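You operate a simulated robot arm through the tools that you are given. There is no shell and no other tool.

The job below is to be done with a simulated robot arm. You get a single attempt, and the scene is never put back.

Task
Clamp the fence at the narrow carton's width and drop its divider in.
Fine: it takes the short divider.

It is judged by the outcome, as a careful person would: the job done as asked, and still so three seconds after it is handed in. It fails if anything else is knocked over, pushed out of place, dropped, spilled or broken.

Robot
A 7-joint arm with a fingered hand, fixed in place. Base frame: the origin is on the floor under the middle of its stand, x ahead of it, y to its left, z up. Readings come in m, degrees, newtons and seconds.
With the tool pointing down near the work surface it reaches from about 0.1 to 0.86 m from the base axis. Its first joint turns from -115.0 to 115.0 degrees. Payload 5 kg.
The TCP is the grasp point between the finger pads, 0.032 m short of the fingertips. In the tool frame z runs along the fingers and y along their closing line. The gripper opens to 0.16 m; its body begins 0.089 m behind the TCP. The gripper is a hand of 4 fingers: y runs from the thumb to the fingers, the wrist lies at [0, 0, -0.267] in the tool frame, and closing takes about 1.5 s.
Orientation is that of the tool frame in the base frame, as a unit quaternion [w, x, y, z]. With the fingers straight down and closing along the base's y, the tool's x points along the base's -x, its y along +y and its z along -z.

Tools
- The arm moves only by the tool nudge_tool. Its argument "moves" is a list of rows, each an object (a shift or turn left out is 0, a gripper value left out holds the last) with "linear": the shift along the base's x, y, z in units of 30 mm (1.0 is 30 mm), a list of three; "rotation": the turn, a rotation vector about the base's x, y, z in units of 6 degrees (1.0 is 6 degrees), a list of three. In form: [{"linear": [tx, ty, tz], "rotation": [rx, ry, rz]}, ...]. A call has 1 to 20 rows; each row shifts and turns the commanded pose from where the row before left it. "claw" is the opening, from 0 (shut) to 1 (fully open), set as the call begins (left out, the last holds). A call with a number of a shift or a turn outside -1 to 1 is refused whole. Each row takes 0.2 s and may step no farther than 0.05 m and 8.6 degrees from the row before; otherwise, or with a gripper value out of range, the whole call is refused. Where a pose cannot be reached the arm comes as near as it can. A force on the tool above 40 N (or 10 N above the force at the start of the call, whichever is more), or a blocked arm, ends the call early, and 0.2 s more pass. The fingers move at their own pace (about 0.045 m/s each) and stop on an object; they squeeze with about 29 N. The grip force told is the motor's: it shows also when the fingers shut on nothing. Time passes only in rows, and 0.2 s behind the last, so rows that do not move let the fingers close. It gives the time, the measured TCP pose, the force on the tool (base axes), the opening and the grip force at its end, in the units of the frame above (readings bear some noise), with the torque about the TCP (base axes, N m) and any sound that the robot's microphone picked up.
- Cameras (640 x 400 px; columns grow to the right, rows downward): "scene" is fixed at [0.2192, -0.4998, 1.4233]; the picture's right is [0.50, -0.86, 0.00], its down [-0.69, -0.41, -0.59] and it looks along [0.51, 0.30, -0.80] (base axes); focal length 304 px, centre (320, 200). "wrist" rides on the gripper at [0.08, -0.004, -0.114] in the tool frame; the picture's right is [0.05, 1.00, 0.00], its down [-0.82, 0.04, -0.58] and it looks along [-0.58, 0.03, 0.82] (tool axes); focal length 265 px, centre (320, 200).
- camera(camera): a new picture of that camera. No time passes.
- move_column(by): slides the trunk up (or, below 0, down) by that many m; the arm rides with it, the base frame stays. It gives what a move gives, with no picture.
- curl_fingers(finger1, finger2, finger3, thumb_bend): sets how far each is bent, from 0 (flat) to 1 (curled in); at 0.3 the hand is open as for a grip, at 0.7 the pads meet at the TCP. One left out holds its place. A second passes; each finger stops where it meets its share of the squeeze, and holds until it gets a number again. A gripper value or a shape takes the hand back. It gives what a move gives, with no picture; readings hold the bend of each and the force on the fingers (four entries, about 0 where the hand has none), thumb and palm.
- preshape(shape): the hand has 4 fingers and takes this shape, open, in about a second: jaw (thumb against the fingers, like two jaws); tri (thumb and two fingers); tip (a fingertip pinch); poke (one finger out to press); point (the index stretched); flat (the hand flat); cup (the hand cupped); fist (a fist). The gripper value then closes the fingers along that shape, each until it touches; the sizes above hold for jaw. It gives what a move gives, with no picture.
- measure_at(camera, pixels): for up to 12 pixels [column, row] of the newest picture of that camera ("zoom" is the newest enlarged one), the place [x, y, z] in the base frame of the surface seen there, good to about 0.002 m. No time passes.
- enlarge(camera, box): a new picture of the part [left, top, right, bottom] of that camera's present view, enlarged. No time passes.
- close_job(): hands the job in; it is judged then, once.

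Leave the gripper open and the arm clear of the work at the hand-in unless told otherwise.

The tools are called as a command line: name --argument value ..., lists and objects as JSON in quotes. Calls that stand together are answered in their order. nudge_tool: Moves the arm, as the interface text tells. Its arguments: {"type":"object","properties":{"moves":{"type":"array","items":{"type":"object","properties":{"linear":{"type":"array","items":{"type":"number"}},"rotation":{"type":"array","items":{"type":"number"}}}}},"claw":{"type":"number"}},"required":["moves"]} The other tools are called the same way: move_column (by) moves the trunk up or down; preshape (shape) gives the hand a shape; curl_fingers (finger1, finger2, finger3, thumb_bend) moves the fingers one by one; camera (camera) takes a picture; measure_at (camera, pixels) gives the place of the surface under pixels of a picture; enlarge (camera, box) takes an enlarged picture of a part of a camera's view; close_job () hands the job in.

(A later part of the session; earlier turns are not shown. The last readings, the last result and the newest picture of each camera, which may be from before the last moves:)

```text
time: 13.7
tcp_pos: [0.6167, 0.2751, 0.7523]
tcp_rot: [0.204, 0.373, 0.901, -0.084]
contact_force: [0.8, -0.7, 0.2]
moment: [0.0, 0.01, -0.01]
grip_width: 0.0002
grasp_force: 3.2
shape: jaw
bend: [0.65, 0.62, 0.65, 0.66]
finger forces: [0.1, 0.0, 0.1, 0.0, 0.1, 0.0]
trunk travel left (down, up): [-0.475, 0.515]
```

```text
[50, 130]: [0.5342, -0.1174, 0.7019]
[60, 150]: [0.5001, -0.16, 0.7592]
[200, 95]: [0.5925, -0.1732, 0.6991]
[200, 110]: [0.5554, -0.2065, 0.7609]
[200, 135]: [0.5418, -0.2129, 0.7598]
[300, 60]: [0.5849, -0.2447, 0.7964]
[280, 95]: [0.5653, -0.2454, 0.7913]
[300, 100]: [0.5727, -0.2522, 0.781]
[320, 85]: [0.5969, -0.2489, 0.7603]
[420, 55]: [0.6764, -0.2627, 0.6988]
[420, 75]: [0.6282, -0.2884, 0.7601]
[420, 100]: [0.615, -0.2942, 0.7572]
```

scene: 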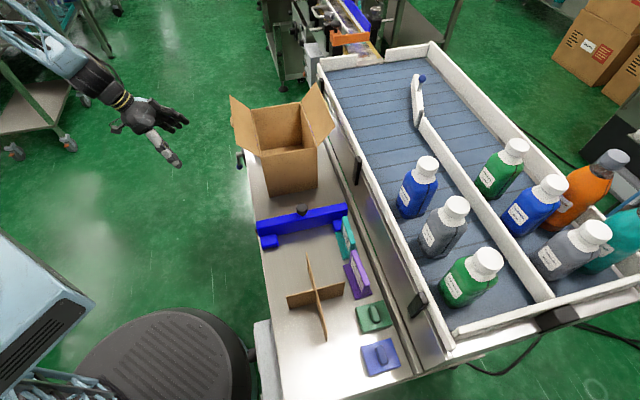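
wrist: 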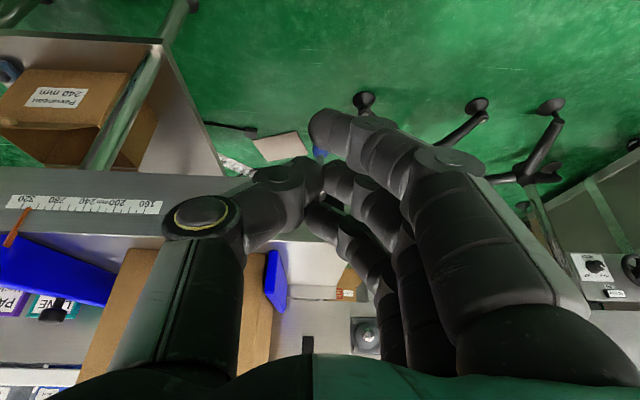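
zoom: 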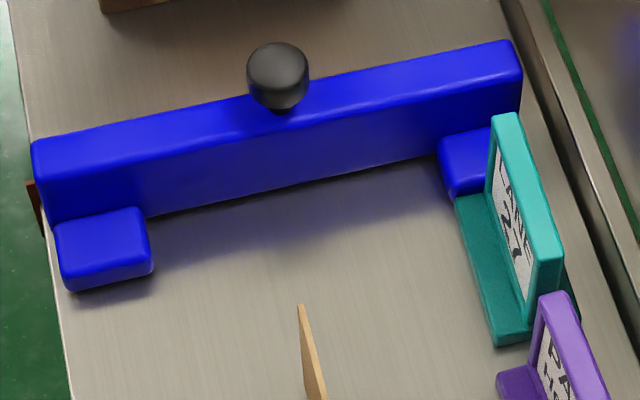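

The fence bar runs u≈0.226–0.25 along the bench with its top at z 0.76 and the knob at its middle; the free gap behind it (before the divider's end) is about 10 cm. I'll raise the closed hand, untilt it, and turn it so the finger row lies along the bench, staying high at z≈1.05.

nudge_tool --moves '[{"linear": [-0.46, -0.3, 0.83], "rotation": [0.25, 0.25, 0]}, {"linear": [-0.46, -0.3, 0.83], "rotation": [0.25, 0.25, 0]}, {"linear": [-0.46, -0.35, 0.83], "rotation": [0.25, 0.25, 0]}, {"linear": [-0.46, -0.35, 0.83], "rotation": [0.25, 0.25, 0]}, {"linear": [-0.46, -0.35, 0.83], "rotation": [0.25, 0.25, 0]}, {"linear": [-0.46, -0.35, 0.83], "rotation": [0.25, 0.25, 0]}, {"linear": [-0.46, -0.35, 0.83], "rotation": [0.25, 0.25, 0]}, {"linear": [-0.46, -0.35, 0.83], "rotation": [0.25, 0.25, 0]}, {"linear": [-0.46, -0.35, 0.83], "rotation": [0.25, 0.25, 0]}, {"linear": [-0.46, -0.35, 0.83], "rotation": [0.25, 0.25, 0]}, {"linear": [-0.46, -0.35, 0.83], "rotation": [0.25, 0.25, 0]}, {"linear": [-0.46, -0.35, 0.83], "rotation": [0.25, 0.25, 0]}]'

nudge_tool --moves '[{"linear": [0.16, -0.98, 0], "rotation": [0, 0, 1]}, {"linear": [0.16, -0.98, 0], "rotation": [0, 0, 1]}, {"linear": [0.16, -0.98, 0], "rotation": [0, 0, 1]}, {"linear": [0.16, -0.98, 0], "rotation": [0, 0, 1]}, {"linear": [0.16, -0.98, 0], "rotation": [0, 0, 1]}, {"linear": [0.16, -0.98, 0], "rotation": [0, 0, 1]}, {"linear": [0.16, -0.98, 0], "rotation": [0, 0, 1]}, {"linear": [0.16, -0.98, 0], "rotation": [0, 0, 1]}, {"linear": [0.16, -0.98, 0], "rotation": [0, 0, 1]}, {"linear": [0.16, -0.98, 0], "rotation": [0, 0, 1]}, {"linear": [0.16, -0.98, 0], "rotation": [0, 0, 1]}, {"linear": [0.16, -0.98, 0], "rotation": [0, 0, 1]}, {"linear": [0.16, -0.98, 0], "rotation": [0, 0, 1]}, {"linear": [0.16, -0.98, 0], "rotation": [0, 0, 1]}, {"linear": [0.16, -0.98, 0], "rotation": [0, 0, 1]}]'

camera --camera "scene"

camera --camera "wrist"

```text
time: 16.3
tcp_pos: [0.4506, 0.1498, 1.0515]
tcp_rot: [0.001, 0.381, 0.924, 0.0]
contact_force: [0.2, -0.3, 0.1]
moment: [0.02, 0.0, 0.01]
grip_width: 0.0
grasp_force: 29.1
shape: jaw
bend: [0.69, 0.63, 0.69, 0.67]
finger forces: [0.0, 0.0, 0.0, 0.1, 0.0, 0.0]
trunk travel left (down, up): [-0.475, 0.515]
```

```text
time: 19.5
tcp_pos: [0.5229, -0.2911, 1.0499]
tcp_rot: [0.0, -0.383, 0.924, 0.0]
contact_force: [0.4, 0.0, -0.2]
moment: [0.0, 0.02, 0.0]
grip_width: 0.0
grasp_force: 28.8
shape: jaw
bend: [0.69, 0.63, 0.69, 0.67]
finger forces: [0.0, 0.1, 0.1, 0.1, 0.1, 0.0]
trunk travel left (down, up): [-0.475, 0.515]
```

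```text
taken
```

scene: 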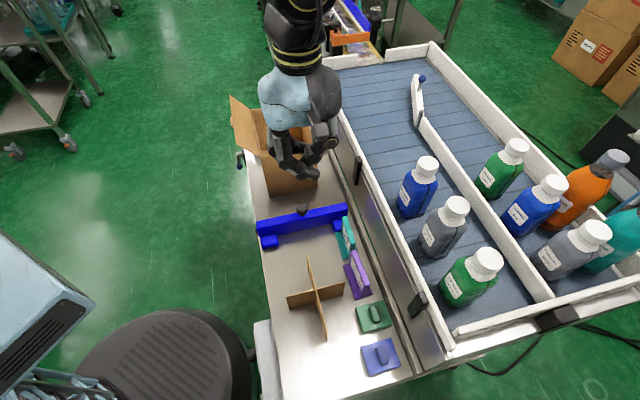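

```text
taken
```

wrist: 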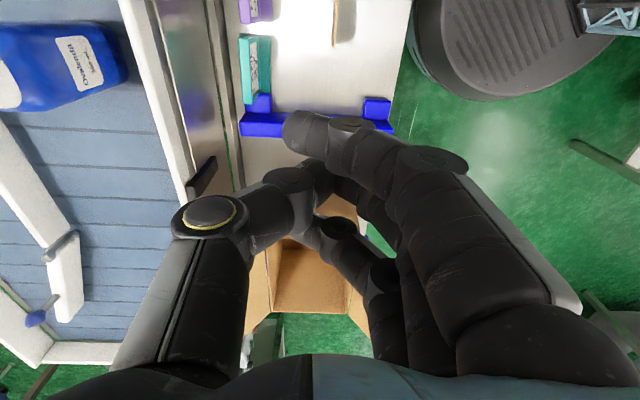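

The hand is over the gap between the divider and fence. I'll lower it to z≈0.81 first, slightly shifted toward the fence, and check the clearances.

nudge_tool --moves '[{"linear": [0.12, 0.12, -1]}, {"linear": [0, 0, -1]}, {"linear": [0, 0, -1]}, {"linear": [0, 0, -1]}, {"linear": [0, 0, -1]}, {"linear": [0, 0, -1]}, {"linear": [0, 0, -1]}, {"linear": [0, 0, -1]}]'

enlarge --camera "scene" --box '[230, 140, 390, 320]'

camera --camera "wrist"

```text
time: 21.3
tcp_pos: [0.5294, -0.2861, 0.8107]
tcp_rot: [0.0, -0.383, 0.924, 0.0]
contact_force: [-0.2, -0.4, 0.1]
moment: [0.0, -0.01, 0.0]
grip_width: 0.0001
grasp_force: 29.1
shape: jaw
bend: [0.69, 0.63, 0.69, 0.67]
finger forces: [0.0, 0.1, 0.1, 0.1, 0.0, 0.1]
trunk travel left (down, up): [-0.475, 0.515]
```

```text
2.22 times, centred on (310, 230) of scene
```

zoom: 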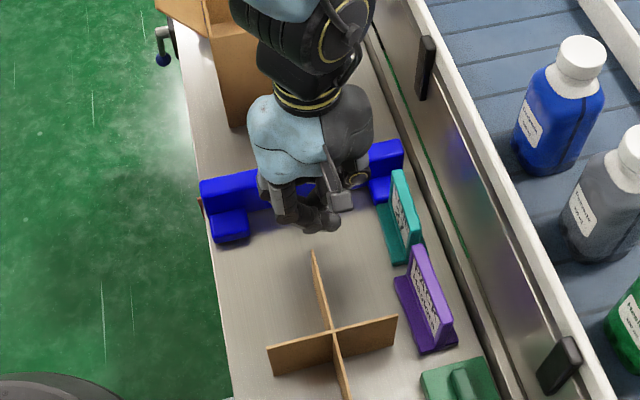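

```text
taken
```

wrist: 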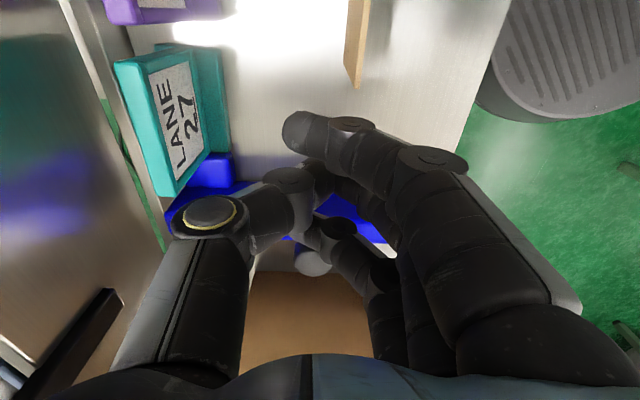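

I'm at z=0.81, above the gap. The thumb bulge on the right side comes near the teal card, so I'll measure the card and thumb before descending.

measure_at --camera "wrist" --pixels '[[120, 65], [165, 192], [205, 155], [190, 50], [210, 205], [185, 225], [350, 80], [362, 40], [290, 130], [300, 150], [310, 262], [265, 205]]'

enlarge --camera "scene" --box '[290, 190, 370, 260]'

```text
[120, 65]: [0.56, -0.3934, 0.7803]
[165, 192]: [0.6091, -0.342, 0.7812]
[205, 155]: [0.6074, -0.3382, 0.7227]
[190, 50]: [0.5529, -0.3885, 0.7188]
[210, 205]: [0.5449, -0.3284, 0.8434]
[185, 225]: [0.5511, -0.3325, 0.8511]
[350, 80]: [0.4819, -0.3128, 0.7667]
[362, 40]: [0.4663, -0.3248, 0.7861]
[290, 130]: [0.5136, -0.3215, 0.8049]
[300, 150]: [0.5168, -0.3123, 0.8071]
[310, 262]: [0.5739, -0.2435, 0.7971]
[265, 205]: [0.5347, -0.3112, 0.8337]
```

```text
5.71 times, centred on (330, 225) of scene
```

zoom: 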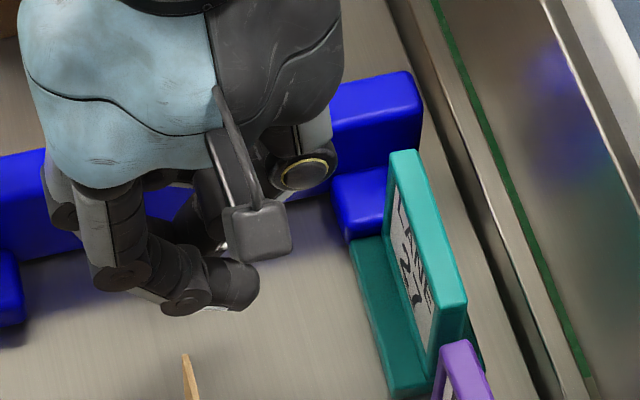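

Clearances are fine (card at v≥0.65, thumb at v≤0.64; the divider end is 13 mm behind the nearest finger). I'll lower to z≈0.758 and then push forward slowly along the bench by about 7 cm, watching the force.

nudge_tool --moves '[{"linear": [0, 0, -0.87]}, {"linear": [0, 0, -0.87]}]'

nudge_tool --moves '[{"linear": [0.24, 0.24, 0]}, {"linear": [0.24, 0.24, 0]}, {"linear": [0.24, 0.24, 0]}, {"linear": [0.24, 0.24, 0]}]'

enlarge --camera "scene" --box '[230, 140, 390, 320]'

```text
time: 21.9
tcp_pos: [0.5272, -0.287, 0.7594]
tcp_rot: [0.001, -0.383, 0.924, 0.0]
contact_force: [-0.1, -0.6, -0.1]
moment: [0.0, 0.0, 0.0]
grip_width: 0.0
grasp_force: 29.3
shape: jaw
bend: [0.69, 0.63, 0.69, 0.67]
finger forces: [0.0, 0.1, 0.0, 0.0, 0.0, 0.1]
trunk travel left (down, up): [-0.475, 0.515]
```

```text
time: 22.7
tcp_pos: [0.5388, -0.273, 0.757]
tcp_rot: [-0.006, -0.38, 0.925, -0.001]
contact_force: [-19.6, -17.8, 4.6]
moment: [0.12, -0.02, 0.27]
grip_width: 0.0
grasp_force: 28.7
shape: jaw
bend: [0.69, 0.63, 0.7, 0.67]
finger forces: [0.0, 0.0, 27.1, 0.1, 0.0, 0.1]
trunk travel left (down, up): [-0.475, 0.515]
stopped in row 4: the force on the tool passed its limit at 49 N (the readings are from after the stop); the commanded pose is now the measured one
```

```text
2.22 times, centred on (310, 230) of scene
```

zoom: 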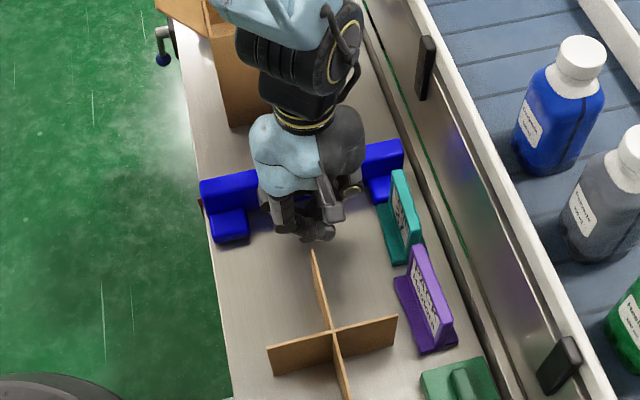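

The fence did not budge at 49 N, so it is locked: the lever (hanging down) is holding it. I'll back off, lift, and go to the lever to release it first, then slide, then re-clamp.

nudge_tool --moves '[{"linear": [-0.24, -0.24, 0]}, {"linear": [-0.2, -0.2, 0]}, {"linear": [0, 0, 0.8]}, {"linear": [0, 0, 1]}, {"linear": [0, 0, 1]}, {"linear": [0, 0, 1]}, {"linear": [0, 0, 1]}, {"linear": [0, 0, 1]}, {"linear": [0, 0, 1]}, {"linear": [0, 0, 1]}, {"linear": [0, 0, 1]}, {"linear": [0, 0, 1]}]'

camera --camera "wrist"

enlarge --camera "scene" --box '[230, 140, 390, 320]'

```text
time: 25.3
tcp_pos: [0.5285, -0.2825, 1.0526]
tcp_rot: [-0.005, -0.381, 0.925, 0.0]
contact_force: [0.2, 0.4, 0.4]
moment: [0.02, -0.01, -0.04]
grip_width: 0.0
grasp_force: 29.0
shape: jaw
bend: [0.69, 0.63, 0.69, 0.67]
finger forces: [0.0, 0.1, 0.1, 0.1, 0.0, 0.0]
trunk travel left (down, up): [-0.475, 0.515]
```

```text
taken
```

wrist: 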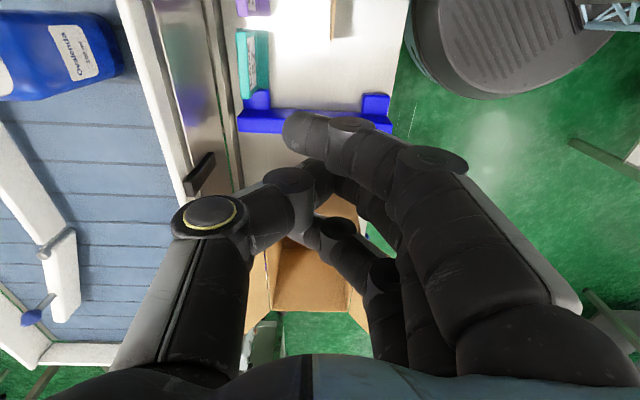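

```text
2.22 times, centred on (310, 230) of scene
```

zoom: 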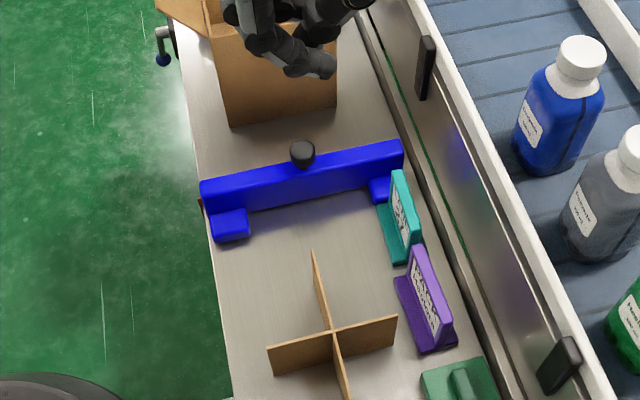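

Nothing has shifted. I'll swing back to the left side of the bench at the same height, turning the hand to face the bench side.

nudge_tool --moves '[{"linear": [-0.16, 0.98, 0], "rotation": [0, 0, -1]}, {"linear": [-0.16, 0.98, 0], "rotation": [0, 0, -1]}, {"linear": [-0.16, 0.98, 0], "rotation": [0, 0, -1]}, {"linear": [-0.16, 0.98, 0], "rotation": [0, 0, -1]}, {"linear": [-0.16, 0.98, 0], "rotation": [0, 0, -1]}, {"linear": [-0.16, 0.98, 0], "rotation": [0, 0, -1]}, {"linear": [-0.16, 0.98, 0], "rotation": [0, 0, -1]}, {"linear": [-0.16, 0.98, 0], "rotation": [0, 0, -1]}, {"linear": [-0.16, 0.98, 0], "rotation": [0, 0, -1]}, {"linear": [-0.16, 0.98, 0], "rotation": [0, 0, -1]}, {"linear": [-0.16, 0.98, 0], "rotation": [0, 0, -1]}, {"linear": [-0.16, 0.98, 0], "rotation": [0, 0, -1]}, {"linear": [-0.16, 0.98, 0], "rotation": [0, 0, -1]}, {"linear": [-0.16, 0.98, 0], "rotation": [0, 0, -1]}, {"linear": [-0.16, 0.98, 0], "rotation": [0, 0, -1]}]'

nudge_tool --moves '[{"linear": [0.2, 0.4, -0.5], "rotation": [-0.59, -0.59, 0]}, {"linear": [0.2, 0.4, -0.8], "rotation": [-0.59, -0.59, 0]}, {"linear": [0.26, 0.2, -0.85], "rotation": [-0.59, -0.59, 0]}, {"linear": [0.26, 0.2, -0.85], "rotation": [-0.59, -0.59, 0]}, {"linear": [0.26, 0.2, -0.85], "rotation": [-0.59, -0.59, 0]}, {"linear": [0.26, 0.2, -0.85], "rotation": [-0.59, -0.59, 0]}, {"linear": [0.26, 0.2, -0.85], "rotation": [-0.59, -0.59, 0]}, {"linear": [0.26, 0.2, -0.85], "rotation": [-0.59, -0.59, 0]}, {"linear": [0.26, 0.2, -0.85], "rotation": [-0.59, -0.59, 0]}, {"linear": [0.26, 0.2, -0.85], "rotation": [-0.59, -0.59, 0]}, {"linear": [0.26, 0.2, -0.85], "rotation": [-0.59, -0.59, 0]}, {"linear": [0.26, 0.2, -0.85], "rotation": [-0.59, -0.59, 0]}]'

camera --camera "wrist"

camera --camera "scene"

```text
time: 28.5
tcp_pos: [0.4566, 0.1581, 1.0522]
tcp_rot: [-0.004, 0.386, 0.922, 0.003]
contact_force: [-0.2, 0.4, -0.2]
moment: [0.0, 0.01, 0.01]
grip_width: 0.0
grasp_force: 28.7
shape: jaw
bend: [0.69, 0.63, 0.69, 0.67]
finger forces: [0.0, 0.0, 0.0, 0.0, 0.1, 0.1]
trunk travel left (down, up): [-0.475, 0.515]
```

```text
time: 31.1
tcp_pos: [0.5473, 0.2416, 0.7584]
tcp_rot: [0.46, 0.332, 0.802, -0.186]
contact_force: [0.5, -0.4, 0.3]
moment: [-0.03, 0.0, -0.01]
grip_width: 0.0
grasp_force: 29.3
shape: jaw
bend: [0.69, 0.63, 0.69, 0.67]
finger forces: [0.0, 0.1, 0.0, 0.0, 0.0, 0.0]
trunk travel left (down, up): [-0.475, 0.515]
```

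```text
taken
```

wrist: 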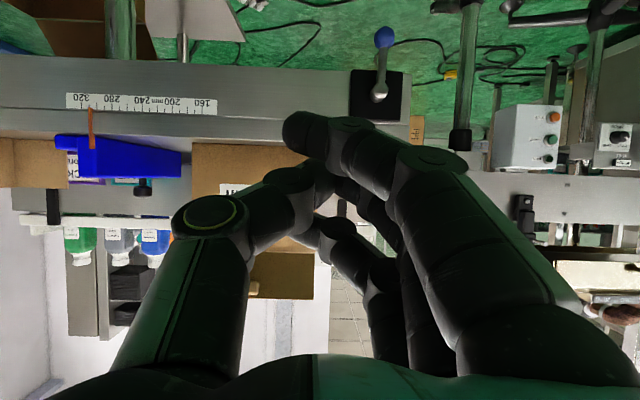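

```text
taken
```

scene: 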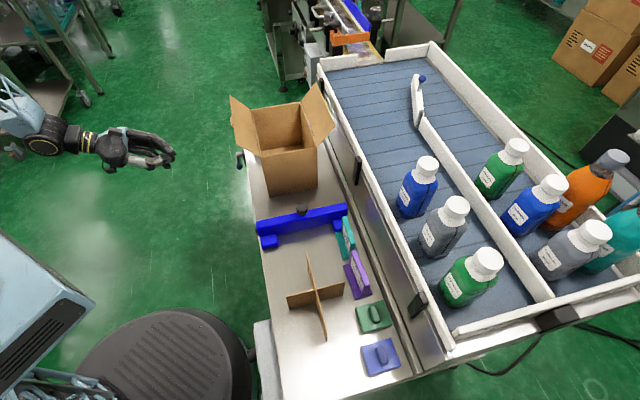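

This view faces the bench side squarely: scale with pointer at 310 and the lever with its plate at (378, 90). I'll enlarge both.

enlarge --camera "wrist" --box '[330, 20, 430, 130]'

measure_at --camera "zoom" --pixels '[[310, 55], [308, 110], [300, 150], [290, 210], [300, 250], [290, 262], [240, 200], [380, 200], [240, 300], [370, 320], [330, 60], [318, 40]]'

enlarge --camera "wrist" --box '[50, 80, 230, 190]'

```text
3.64 times, centred on (380, 75) of wrist
```

zoom: 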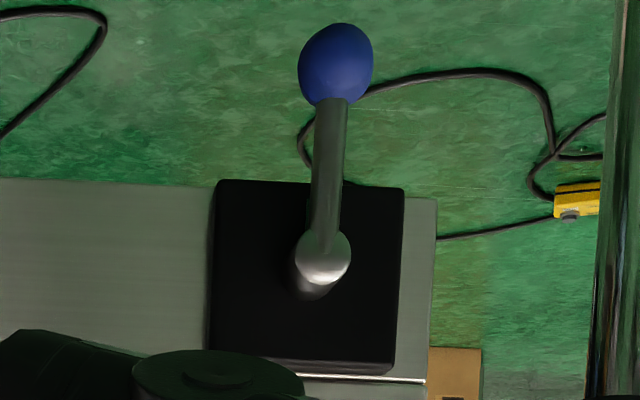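

```text
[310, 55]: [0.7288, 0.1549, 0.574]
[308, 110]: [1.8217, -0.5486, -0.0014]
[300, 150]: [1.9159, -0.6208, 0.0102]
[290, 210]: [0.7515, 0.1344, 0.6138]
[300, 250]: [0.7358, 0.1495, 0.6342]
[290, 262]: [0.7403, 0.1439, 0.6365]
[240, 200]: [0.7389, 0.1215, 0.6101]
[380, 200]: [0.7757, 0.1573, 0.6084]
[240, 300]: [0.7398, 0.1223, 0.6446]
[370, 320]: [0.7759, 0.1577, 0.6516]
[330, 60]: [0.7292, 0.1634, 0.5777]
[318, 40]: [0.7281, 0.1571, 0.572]
```

```text
3.56 times, centred on (140, 135) of wrist
```

zoom: 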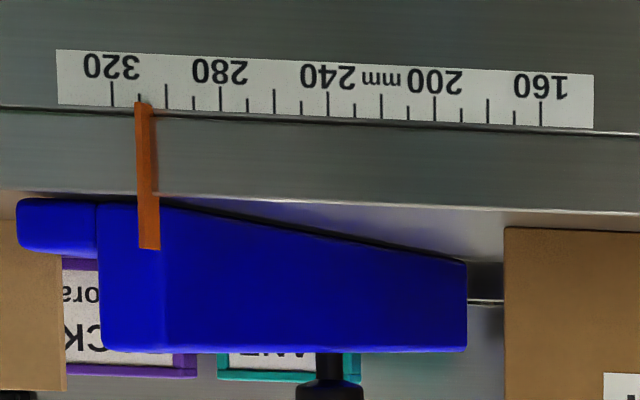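

The scale confirms the pointer at 310. The lever hub is at u≈0.630, z≈0.636 and the ball at z≈0.576, v≈0.413. I want a single digit to push the lever, so I'll take "poke" and measure where its tip is.

preshape --shape "poke"

camera --camera "wrist"

enlarge --camera "scene" --box '[60, 90, 260, 215]'

```text
time: 32.0
tcp_pos: [0.5461, 0.2423, 0.7581]
tcp_rot: [0.46, 0.333, 0.802, -0.187]
contact_force: [0.0, -1.4, -0.3]
moment: [-0.01, 0.01, -0.02]
grip_width: 0.0
grasp_force: 0.1
shape: poke
bend: [1.0, 1.0, 1.0, 0.47]
finger forces: [0.1, 0.0, 0.0, 0.0, 0.1, 0.0]
trunk travel left (down, up): [-0.475, 0.515]
```

```text
taken
```

wrist: 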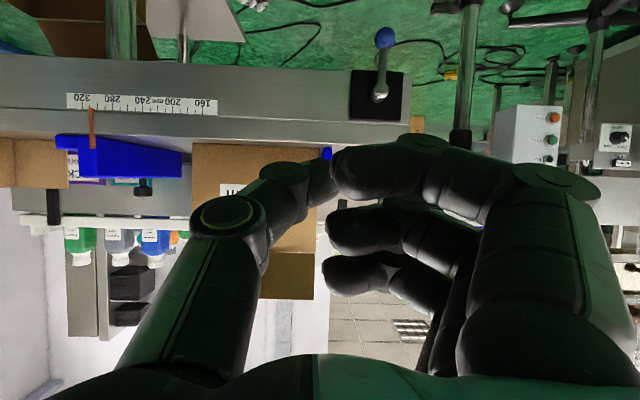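

```text
3.20 times, centred on (160, 152) of scene
```

zoom: 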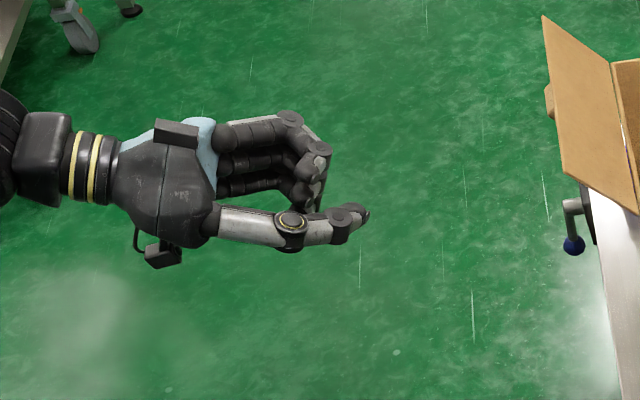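

The thumb sticks out clear of the curled fingers, a usable single poker. I'll measure the thumb tip and the curled fingers' foremost points.

measure_at --camera "zoom" --pixels '[[366, 212], [358, 220], [345, 225], [310, 225], [295, 220], [322, 150], [325, 165], [320, 195], [230, 222], [290, 120], [350, 240], [165, 255]]'

measure_at --camera "wrist" --pixels '[[325, 180], [310, 175], [290, 185], [270, 215], [228, 215], [340, 170], [420, 145], [335, 235], [330, 280]]'

```text
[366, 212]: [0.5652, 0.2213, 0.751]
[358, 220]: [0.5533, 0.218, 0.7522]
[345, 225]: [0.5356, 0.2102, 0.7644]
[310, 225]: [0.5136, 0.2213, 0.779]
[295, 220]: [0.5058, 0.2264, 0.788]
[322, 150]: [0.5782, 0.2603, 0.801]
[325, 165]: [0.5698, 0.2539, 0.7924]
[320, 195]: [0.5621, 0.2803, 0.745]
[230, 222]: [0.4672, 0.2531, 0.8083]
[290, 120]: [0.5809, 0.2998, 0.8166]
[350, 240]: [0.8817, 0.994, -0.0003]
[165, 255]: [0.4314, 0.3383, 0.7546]
```

```text
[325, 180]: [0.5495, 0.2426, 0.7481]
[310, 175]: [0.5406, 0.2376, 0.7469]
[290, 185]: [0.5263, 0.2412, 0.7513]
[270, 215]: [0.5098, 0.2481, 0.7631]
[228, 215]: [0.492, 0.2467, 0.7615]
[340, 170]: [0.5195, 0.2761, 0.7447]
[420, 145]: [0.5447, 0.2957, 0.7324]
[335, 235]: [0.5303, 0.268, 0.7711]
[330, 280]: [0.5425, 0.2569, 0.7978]
```

The thumb tip sits about 28 mm ahead of the TCP. However, straddling the ball with an open jaw lets me push either way, so I'll return to jaw at half opening and move to stand off in front of the lever (u≈0.63, v≈0.28, z≈0.60).

preshape --shape "jaw"

nudge_tool --moves '[{"linear": [0.54, 0.03, -0.88]}, {"linear": [0.54, 0.03, -0.88]}, {"linear": [0.54, 0.03, -0.88]}, {"linear": [0.54, 0.03, -0.88]}, {"linear": [0.54, 0.03, -0.88]}, {"linear": [0.54, 0.03, -0.88]}]' --claw 0.5

camera --camera "wrist"

camera --camera "scene"

```text
time: 32.9
tcp_pos: [0.546, 0.2408, 0.7581]
tcp_rot: [0.46, 0.332, 0.802, -0.187]
contact_force: [0.3, 0.2, 0.1]
moment: [-0.02, 0.02, 0.0]
grip_width: 0.1599
grasp_force: 0.1
shape: jaw
bend: [0.3, 0.3, 0.3, 0.3]
finger forces: [0.0, 0.0, 0.0, 0.1, 0.0, 0.0]
trunk travel left (down, up): [-0.475, 0.515]
```

```text
time: 34.3
tcp_pos: [0.6453, 0.2468, 0.5979]
tcp_rot: [0.461, 0.332, 0.801, -0.187]
contact_force: [-0.4, 1.3, 0.1]
moment: [0.05, -0.01, 0.0]
grip_width: 0.0808
grasp_force: 0.0
shape: jaw
bend: [0.72, 0.72, 0.72, 0.7]
finger forces: [0.0, 0.1, 0.0, 0.1, 0.1, 0.0]
trunk travel left (down, up): [-0.475, 0.515]
```

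```text
taken
```

wrist: 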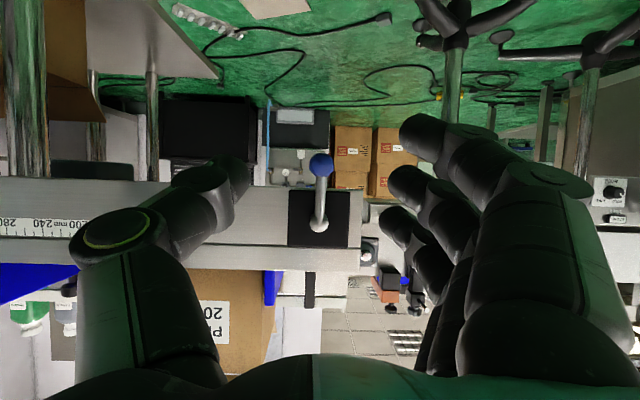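

```text
taken
```

scene: 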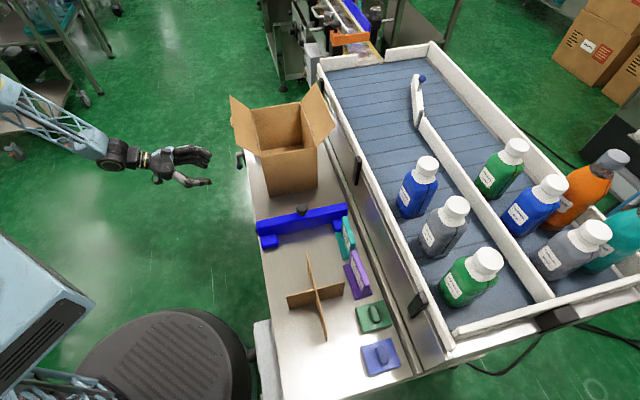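

The lever is centred between the thumb (235,175) and fingertips (400,170). I'll approach toward the bench side by about 85 mm and recheck.

nudge_tool --moves '[{"linear": [0.667, -0.667, -0.1]}, {"linear": [0.667, -0.667, -0.1]}, {"linear": [0.667, -0.667, -0.1]}]'

camera --camera "wrist"

measure_at --camera "wrist" --pixels '[[320, 150], [320, 200], [240, 180], [405, 140], [395, 185]]'

```text
time: 35.1
tcp_pos: [0.7045, 0.1874, 0.5912]
tcp_rot: [0.461, 0.332, 0.801, -0.188]
contact_force: [0.2, -0.5, -1.3]
moment: [0.01, 0.01, -0.02]
grip_width: 0.0808
grasp_force: 0.0
shape: jaw
bend: [0.72, 0.72, 0.72, 0.7]
finger forces: [0.1, 0.1, 0.1, 0.1, 0.1, 0.1]
trunk travel left (down, up): [-0.475, 0.515]
```

```text
taken
```

wrist: 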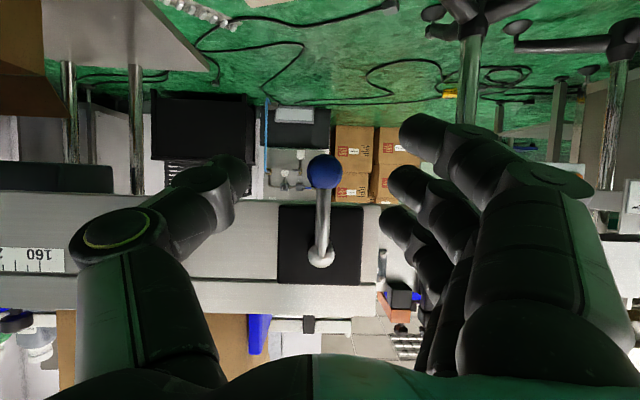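

```text
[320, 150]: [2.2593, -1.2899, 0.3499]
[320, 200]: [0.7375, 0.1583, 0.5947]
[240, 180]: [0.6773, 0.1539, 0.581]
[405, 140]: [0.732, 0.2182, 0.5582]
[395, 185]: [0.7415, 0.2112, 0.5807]
```

The ball now sits between thumb and fingers, about 4 cm ahead. I'll advance another ~38 mm so the tips overlap the ball without touching the plate.

nudge_tool --moves '[{"linear": [0.3, -0.3, -0.03]}, {"linear": [0.3, -0.3, -0.03]}, {"linear": [0.3, -0.3, -0.03]}]'

camera --camera "wrist"

enlarge --camera "scene" --box '[190, 90, 300, 200]'

```text
time: 35.9
tcp_pos: [0.7315, 0.1589, 0.5864]
tcp_rot: [0.461, 0.332, 0.801, -0.187]
contact_force: [-0.3, 0.2, 0.3]
moment: [0.03, 0.02, -0.05]
grip_width: 0.0808
grasp_force: 0.1
shape: jaw
bend: [0.72, 0.72, 0.72, 0.7]
finger forces: [0.0, 0.1, 0.0, 0.0, 0.0, 0.0]
trunk travel left (down, up): [-0.475, 0.515]
```

```text
taken
```

wrist: 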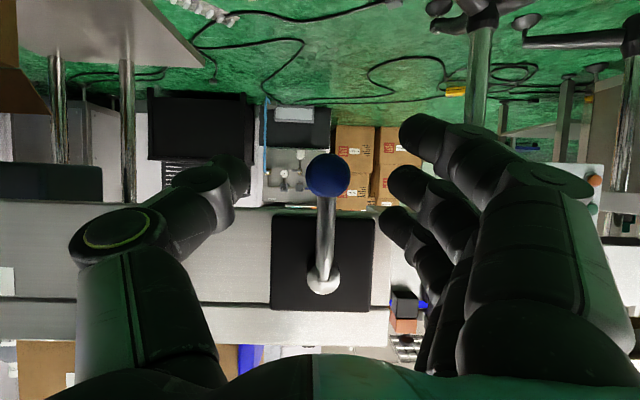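

```text
3.64 times, centred on (245, 145) of scene
```

zoom: 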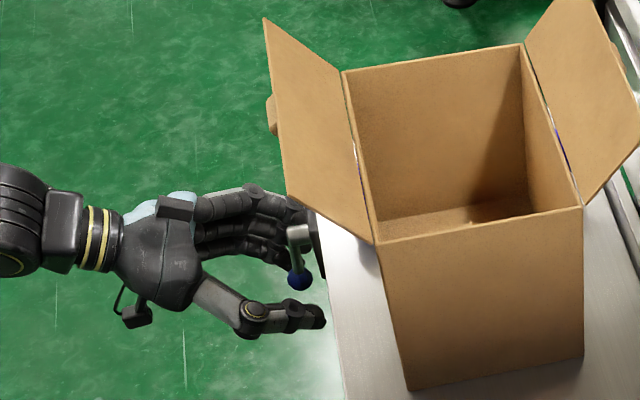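

The ball is now caged between thumb and fingers. I'll close to a smaller opening first to reduce slack (about 40 mm), then press the lever toward +u and watch the forces.

nudge_tool --moves '[{}, {}, {}]' --claw 0.25

camera --camera "wrist"

```text
time: 36.7
tcp_pos: [0.7312, 0.1618, 0.5878]
tcp_rot: [0.46, 0.332, 0.802, -0.187]
contact_force: [5.7, 8.4, 2.1]
moment: [-0.1, -0.04, 0.39]
grip_width: 0.0448
grasp_force: 0.1
shape: jaw
bend: [0.73, 0.73, 0.71, 0.7]
finger forces: [0.1, 0.0, 9.8, 0.0, 0.0, 0.0]
trunk travel left (down, up): [-0.475, 0.515]
```

```text
taken
```

wrist: 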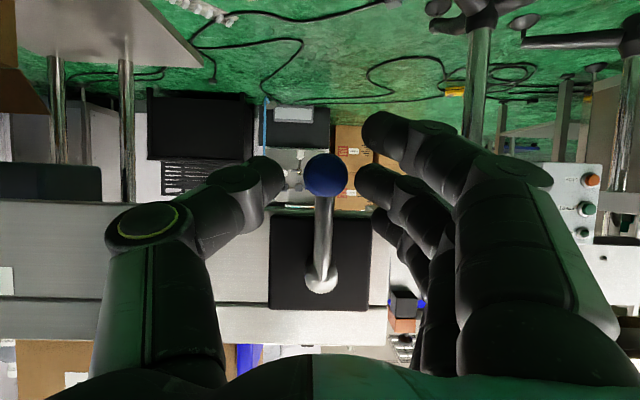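

Finger3 already touches the rod (9.8 N toward −u) without turning it. Now I'll move the hand toward +u so the thumb presses the ball that way.

nudge_tool --moves '[{"linear": [0.15, 0.15, 0]}, {"linear": [0.15, 0.15, 0]}, {"linear": [0.15, 0.15, 0]}, {"linear": [0.15, 0.15, 0.03]}]'

camera --camera "wrist"

```text
time: 37.7
tcp_pos: [0.7487, 0.1765, 0.5891]
tcp_rot: [0.46, 0.333, 0.801, -0.189]
contact_force: [-8.8, -5.4, -1.3]
moment: [-0.02, 0.1, -0.23]
grip_width: 0.0461
grasp_force: 0.0
shape: jaw
bend: [0.73, 0.73, 0.73, 0.7]
finger forces: [0.1, 0.0, 0.1, 0.0, 7.9, 0.1]
trunk travel left (down, up): [-0.475, 0.515]
```

```text
taken
```

wrist: 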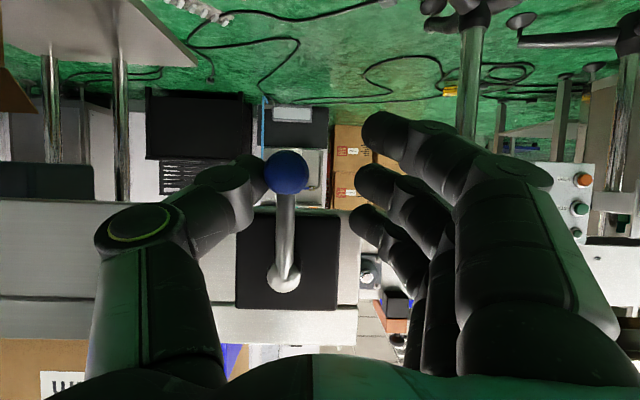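

The thumb presses 7.9 N on the ball and the lever still stands. I'll push a little further toward +u to see whether it yields.

nudge_tool --moves '[{"linear": [0.12, 0.12, 0]}, {"linear": [0.12, 0.12, 0.02]}, {"linear": [0.12, 0.12, 0.04]}]'

camera --camera "wrist"

```text
time: 38.5
tcp_pos: [0.7589, 0.1876, 0.5898]
tcp_rot: [0.459, 0.333, 0.801, -0.188]
contact_force: [-20.7, -12.0, -2.1]
moment: [-0.01, 0.17, -0.63]
grip_width: 0.0659
grasp_force: 0.1
shape: jaw
bend: [0.73, 0.73, 0.73, 0.69]
finger forces: [0.0, 0.0, 0.0, 0.0, 19.8, 0.0]
trunk travel left (down, up): [-0.475, 0.515]
```

```text
taken
```

wrist: 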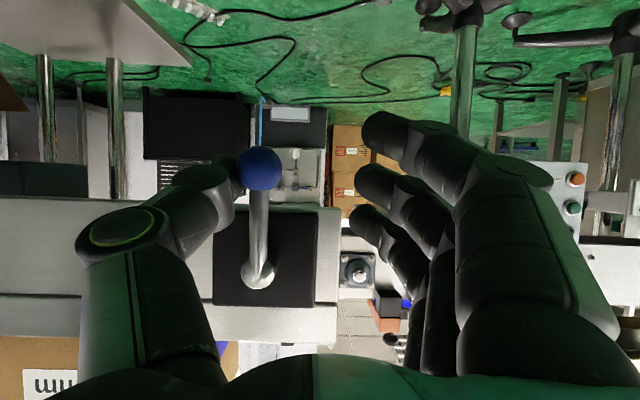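

Even 20 N on the ball toward +u doesn't turn it, so that way is its stop. I'll return to centre, lower the hand 25 mm so the top finger meets the ball rather than the rod near the hub, then press toward −u.

nudge_tool --moves '[{"linear": [-0.3, -0.3, 0]}, {"linear": [-0.3, -0.3, 0]}, {"linear": [-0.1, -0.1, -0.4]}, {"linear": [0, 0, -0.4]}]'

nudge_tool --moves '[{"linear": [-0.15, -0.15, 0]}, {"linear": [-0.15, -0.15, 0]}, {"linear": [-0.15, -0.15, 0]}]'

camera --camera "wrist"

```text
time: 39.5
tcp_pos: [0.7404, 0.1692, 0.567]
tcp_rot: [0.46, 0.333, 0.802, -0.188]
contact_force: [0.2, 0.6, -0.3]
moment: [-0.02, 0.0, 0.0]
grip_width: 0.0404
grasp_force: 0.0
shape: jaw
bend: [0.73, 0.73, 0.73, 0.7]
finger forces: [0.1, 0.0, 0.0, 0.0, 0.0, 0.0]
trunk travel left (down, up): [-0.475, 0.515]
```

```text
time: 40.3
tcp_pos: [0.7258, 0.1539, 0.5656]
tcp_rot: [0.46, 0.332, 0.802, -0.188]
contact_force: [1.5, 0.1, 0.0]
moment: [0.01, 0.0, -0.02]
grip_width: 0.0407
grasp_force: 0.1
shape: jaw
bend: [0.73, 0.73, 0.73, 0.7]
finger forces: [0.0, 0.0, 0.1, 0.1, 0.0, 0.0]
trunk travel left (down, up): [-0.475, 0.515]
```

```text
taken
```

wrist: 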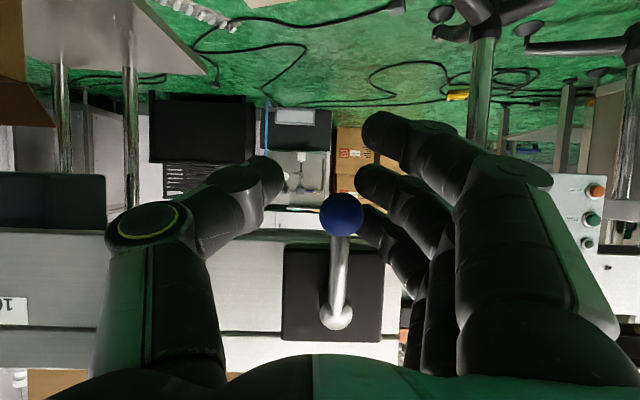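

Now the ball touches finger3. I'll keep pressing toward −u.

nudge_tool --moves '[{"linear": [-0.15, -0.15, 0]}, {"linear": [-0.15, -0.15, 0]}, {"linear": [-0.15, -0.15, 0]}]'

camera --camera "wrist"

```text
time: 41.1
tcp_pos: [0.7119, 0.1423, 0.5662]
tcp_rot: [0.46, 0.332, 0.802, -0.188]
contact_force: [0.0, 0.3, -1.4]
moment: [0.03, 0.02, 0.02]
grip_width: 0.0406
grasp_force: 0.1
shape: jaw
bend: [0.73, 0.73, 0.73, 0.7]
finger forces: [0.0, 1.1, 0.0, 0.0, 0.1, 0.0]
trunk travel left (down, up): [-0.475, 0.515]
```

```text
taken
```

wrist: 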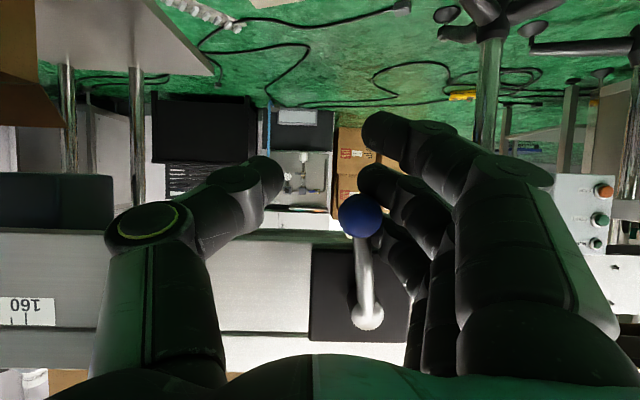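

The lever turns easily toward −u (only ~1 N). The ball at (360,214) has begun to swing. I'll measure the fingers and ball to plan the arc.

measure_at --camera "wrist" --pixels '[[360, 210], [350, 205], [368, 316], [368, 180], [372, 245], [385, 250], [375, 130], [268, 180], [362, 270]]'

```text
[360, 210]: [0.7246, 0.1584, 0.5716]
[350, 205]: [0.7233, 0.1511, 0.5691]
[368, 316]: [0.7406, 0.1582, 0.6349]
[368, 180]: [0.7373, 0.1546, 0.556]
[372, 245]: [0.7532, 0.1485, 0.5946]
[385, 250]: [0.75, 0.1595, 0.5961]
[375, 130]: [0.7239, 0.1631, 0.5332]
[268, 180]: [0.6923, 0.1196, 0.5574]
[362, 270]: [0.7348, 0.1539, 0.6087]
```

Finger3 sits behind the rod and finger2 under the ball. I'll follow the lever's arc: first −u, then curving upward, with finger3 pushing under the rod until it is about level.

nudge_tool --moves '[{"linear": [-0.2, -0.2, -0.05]}, {"linear": [-0.2, -0.2, -0.05]}, {"linear": [-0.2, -0.2, -0.05]}, {"linear": [-0.17, -0.17, 0.12]}, {"linear": [-0.17, -0.17, 0.12]}, {"linear": [-0.17, -0.17, 0.12]}]'

camera --camera "wrist"

enlarge --camera "scene" --box '[190, 90, 300, 200]'

```text
time: 42.5
tcp_pos: [0.6847, 0.1158, 0.5781]
tcp_rot: [0.458, 0.341, 0.801, -0.179]
contact_force: [5.4, 6.3, -13.6]
moment: [-0.29, 0.87, 0.21]
grip_width: 0.0427
grasp_force: 0.1
shape: jaw
bend: [0.73, 0.73, 0.71, 0.7]
finger forces: [0.1, 0.0, 12.9, 0.1, 0.0, 0.1]
trunk travel left (down, up): [-0.475, 0.515]
```

```text
taken
```

wrist: 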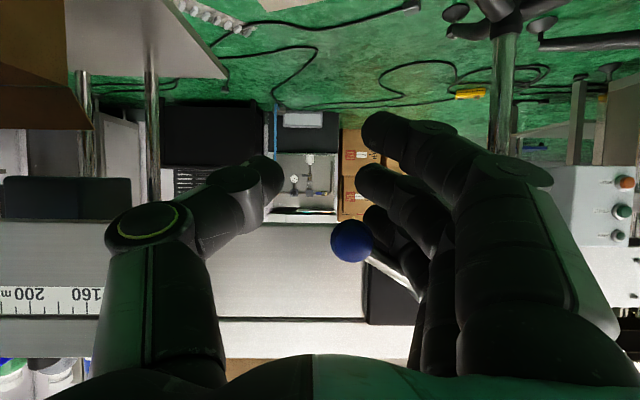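

```text
3.64 times, centred on (245, 145) of scene
```

zoom: 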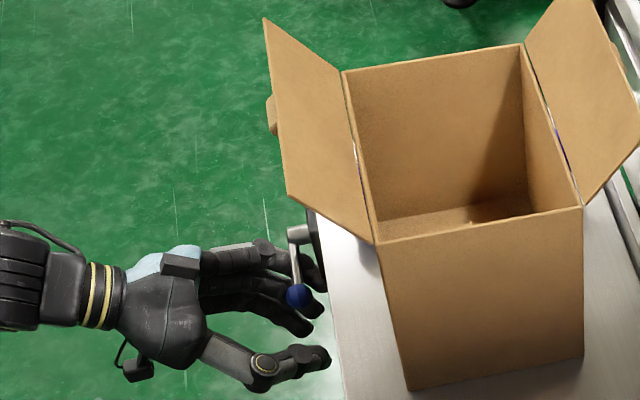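

The lever has swung about 55° and finger3 now bears 12.9 N. I'll measure the ball, rod and hub to see the angle.

measure_at --camera "wrist" --pixels '[[350, 240], [342, 232], [375, 255], [395, 275], [410, 287], [415, 300], [380, 220], [375, 180]]'

enlarge --camera "wrist" --box '[310, 150, 450, 330]'

```text
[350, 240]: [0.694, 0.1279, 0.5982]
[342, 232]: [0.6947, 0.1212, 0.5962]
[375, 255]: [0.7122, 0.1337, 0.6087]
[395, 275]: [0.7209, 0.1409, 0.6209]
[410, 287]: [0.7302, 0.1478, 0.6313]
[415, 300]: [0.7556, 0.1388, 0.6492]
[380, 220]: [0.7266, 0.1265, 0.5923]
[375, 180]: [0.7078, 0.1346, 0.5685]
```

```text
2.22 times, centred on (380, 240) of wrist
```

zoom: 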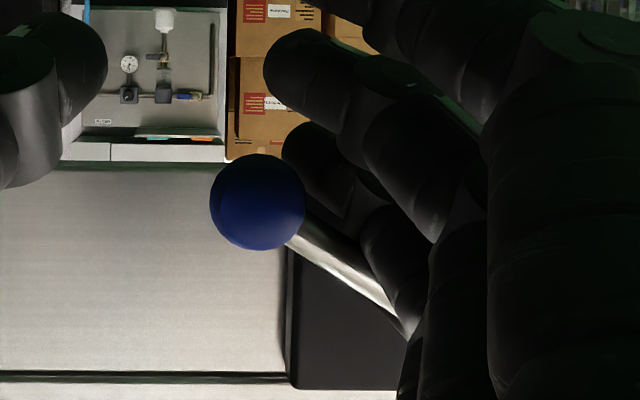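

The lever stands at about 53° from hanging. The reaction is exactly perpendicular to the rod, so I'll push a bit further along the arc to see whether it continues or is at its stop.

nudge_tool --moves '[{"linear": [-0.08, -0.08, 0.12]}, {"linear": [-0.08, -0.08, 0.12]}, {"linear": [-0.08, -0.08, 0.12]}]'

camera --camera "wrist"

measure_at --camera "wrist" --pixels '[[350, 240], [342, 232], [375, 255], [395, 275], [410, 287]]'

```text
time: 43.2
tcp_pos: [0.6759, 0.114, 0.581]
tcp_rot: [0.453, 0.339, 0.805, -0.177]
contact_force: [-0.2, 8.6, -15.2]
moment: [-0.26, 0.87, 0.45]
grip_width: 0.0428
grasp_force: 0.1
shape: jaw
bend: [0.73, 0.73, 0.71, 0.7]
finger forces: [0.0, 0.0, 15.4, 0.0, 0.0, 0.0]
trunk travel left (down, up): [-0.475, 0.515]
stopped in row 3: the force on the tool passed its limit at 42 N (the readings are from after the stop); the commanded pose is now the measured one
```

```text
taken
```

wrist: 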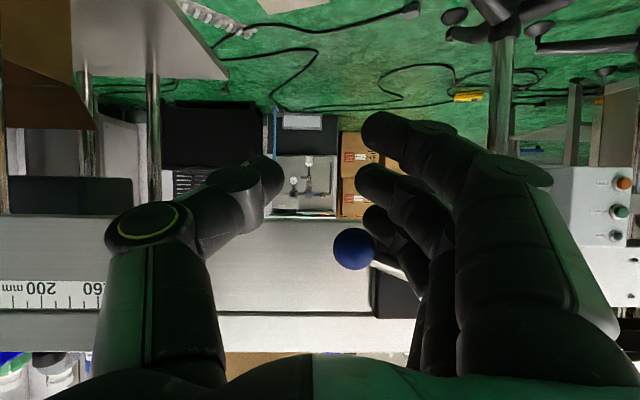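

```text
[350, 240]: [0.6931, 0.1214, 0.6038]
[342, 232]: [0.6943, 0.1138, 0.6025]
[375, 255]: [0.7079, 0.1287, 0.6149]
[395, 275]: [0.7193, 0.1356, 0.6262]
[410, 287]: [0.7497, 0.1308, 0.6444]
```

It moved further (ball now higher), but the force passed 40 N with an outward component, suggesting finger3's tip rubs the plate or hub. I'll measure finger3 and the plate to reposition.

measure_at --camera "wrist" --pixels '[[352, 249], [372, 215], [380, 230], [372, 235], [395, 240], [400, 260], [374, 180], [380, 300], [410, 305], [415, 275], [385, 265], [365, 250]]'

enlarge --camera "wrist" --box '[310, 190, 450, 330]'

enlarge --camera "scene" --box '[200, 120, 270, 200]'

```text
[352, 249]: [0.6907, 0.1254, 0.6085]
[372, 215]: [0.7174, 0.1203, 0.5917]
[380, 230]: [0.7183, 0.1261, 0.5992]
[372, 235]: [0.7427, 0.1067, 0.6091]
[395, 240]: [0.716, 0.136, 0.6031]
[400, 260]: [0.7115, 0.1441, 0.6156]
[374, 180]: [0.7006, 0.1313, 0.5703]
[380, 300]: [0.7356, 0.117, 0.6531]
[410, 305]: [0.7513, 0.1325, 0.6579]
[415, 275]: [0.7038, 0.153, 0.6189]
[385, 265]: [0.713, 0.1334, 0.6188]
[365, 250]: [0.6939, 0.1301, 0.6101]
```

```text
2.86 times, centred on (380, 260) of wrist
```

zoom: 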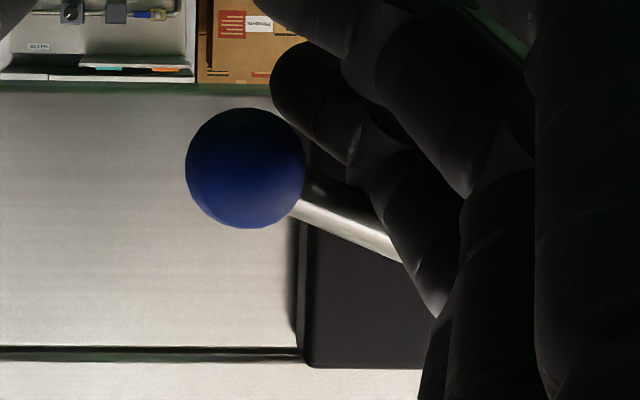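

```text
5.00 times, centred on (235, 160) of scene
```

zoom: 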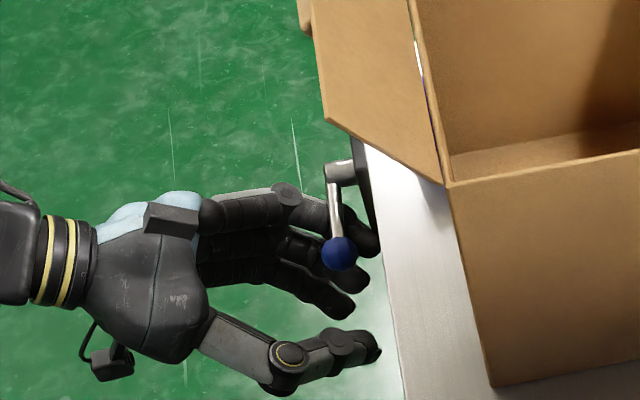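

Finger3's middle part is wedged in front of the rod near the hub. I'll drop the hand 15 mm, shift 25 mm toward −u so the finger is under the ball itself, and lift from there.

nudge_tool --moves '[{"linear": [0.05, 0.05, -0.5]}, {"linear": [-0.3, -0.3, -0.1]}, {"linear": [-0.3, -0.3, 0]}]'

camera --camera "wrist"

enlarge --camera "wrist" --box '[310, 150, 450, 330]'

```text
time: 44.0
tcp_pos: [0.6728, 0.109, 0.5824]
tcp_rot: [0.454, 0.36, 0.799, -0.161]
contact_force: [1.6, 3.1, -1.1]
moment: [-0.13, 0.08, 0.1]
grip_width: 0.0409
grasp_force: 0.0
shape: jaw
bend: [0.73, 0.73, 0.73, 0.7]
finger forces: [0.0, 0.0, 2.2, 0.0, 0.1, 0.0]
trunk travel left (down, up): [-0.475, 0.515]
```

```text
taken
```

wrist: 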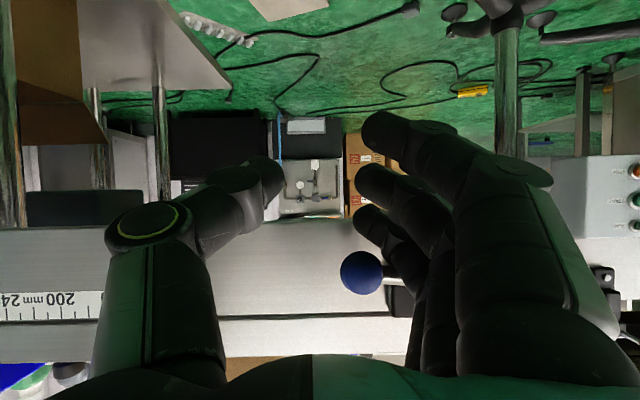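

```text
2.22 times, centred on (380, 240) of wrist
```

zoom: 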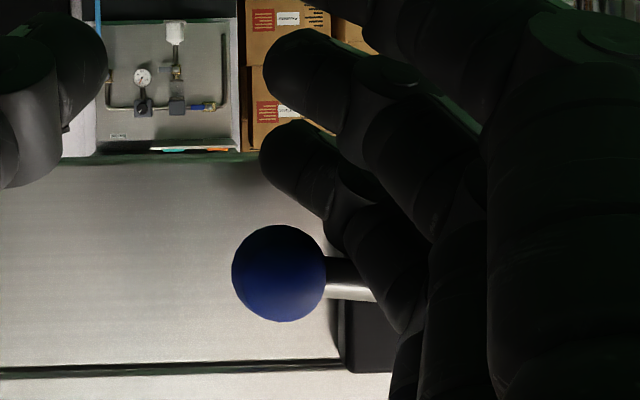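

The lever now looks nearly horizontal (ball at (361,273), rod level), although the arm lagged behind the command by about 2 cm. I'll measure the lever.

measure_at --camera "wrist" --pixels '[[361, 273], [355, 265], [388, 274], [395, 278], [390, 284], [365, 215], [385, 230], [400, 250], [405, 265], [400, 300]]'

enlarge --camera "scene" --box '[200, 120, 270, 200]'

```text
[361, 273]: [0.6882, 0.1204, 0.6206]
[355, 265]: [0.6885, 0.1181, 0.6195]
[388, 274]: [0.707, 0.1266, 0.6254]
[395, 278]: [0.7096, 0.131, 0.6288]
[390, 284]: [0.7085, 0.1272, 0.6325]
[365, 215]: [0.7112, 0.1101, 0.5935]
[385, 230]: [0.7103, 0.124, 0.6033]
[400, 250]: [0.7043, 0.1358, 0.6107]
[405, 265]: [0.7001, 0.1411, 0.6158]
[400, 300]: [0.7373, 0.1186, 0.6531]
```

```text
5.00 times, centred on (235, 160) of scene
```

zoom: 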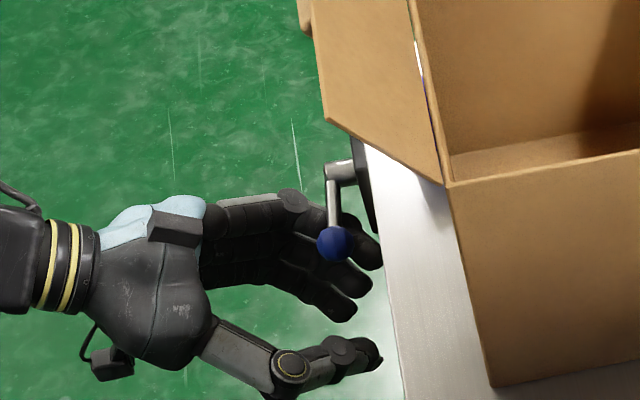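

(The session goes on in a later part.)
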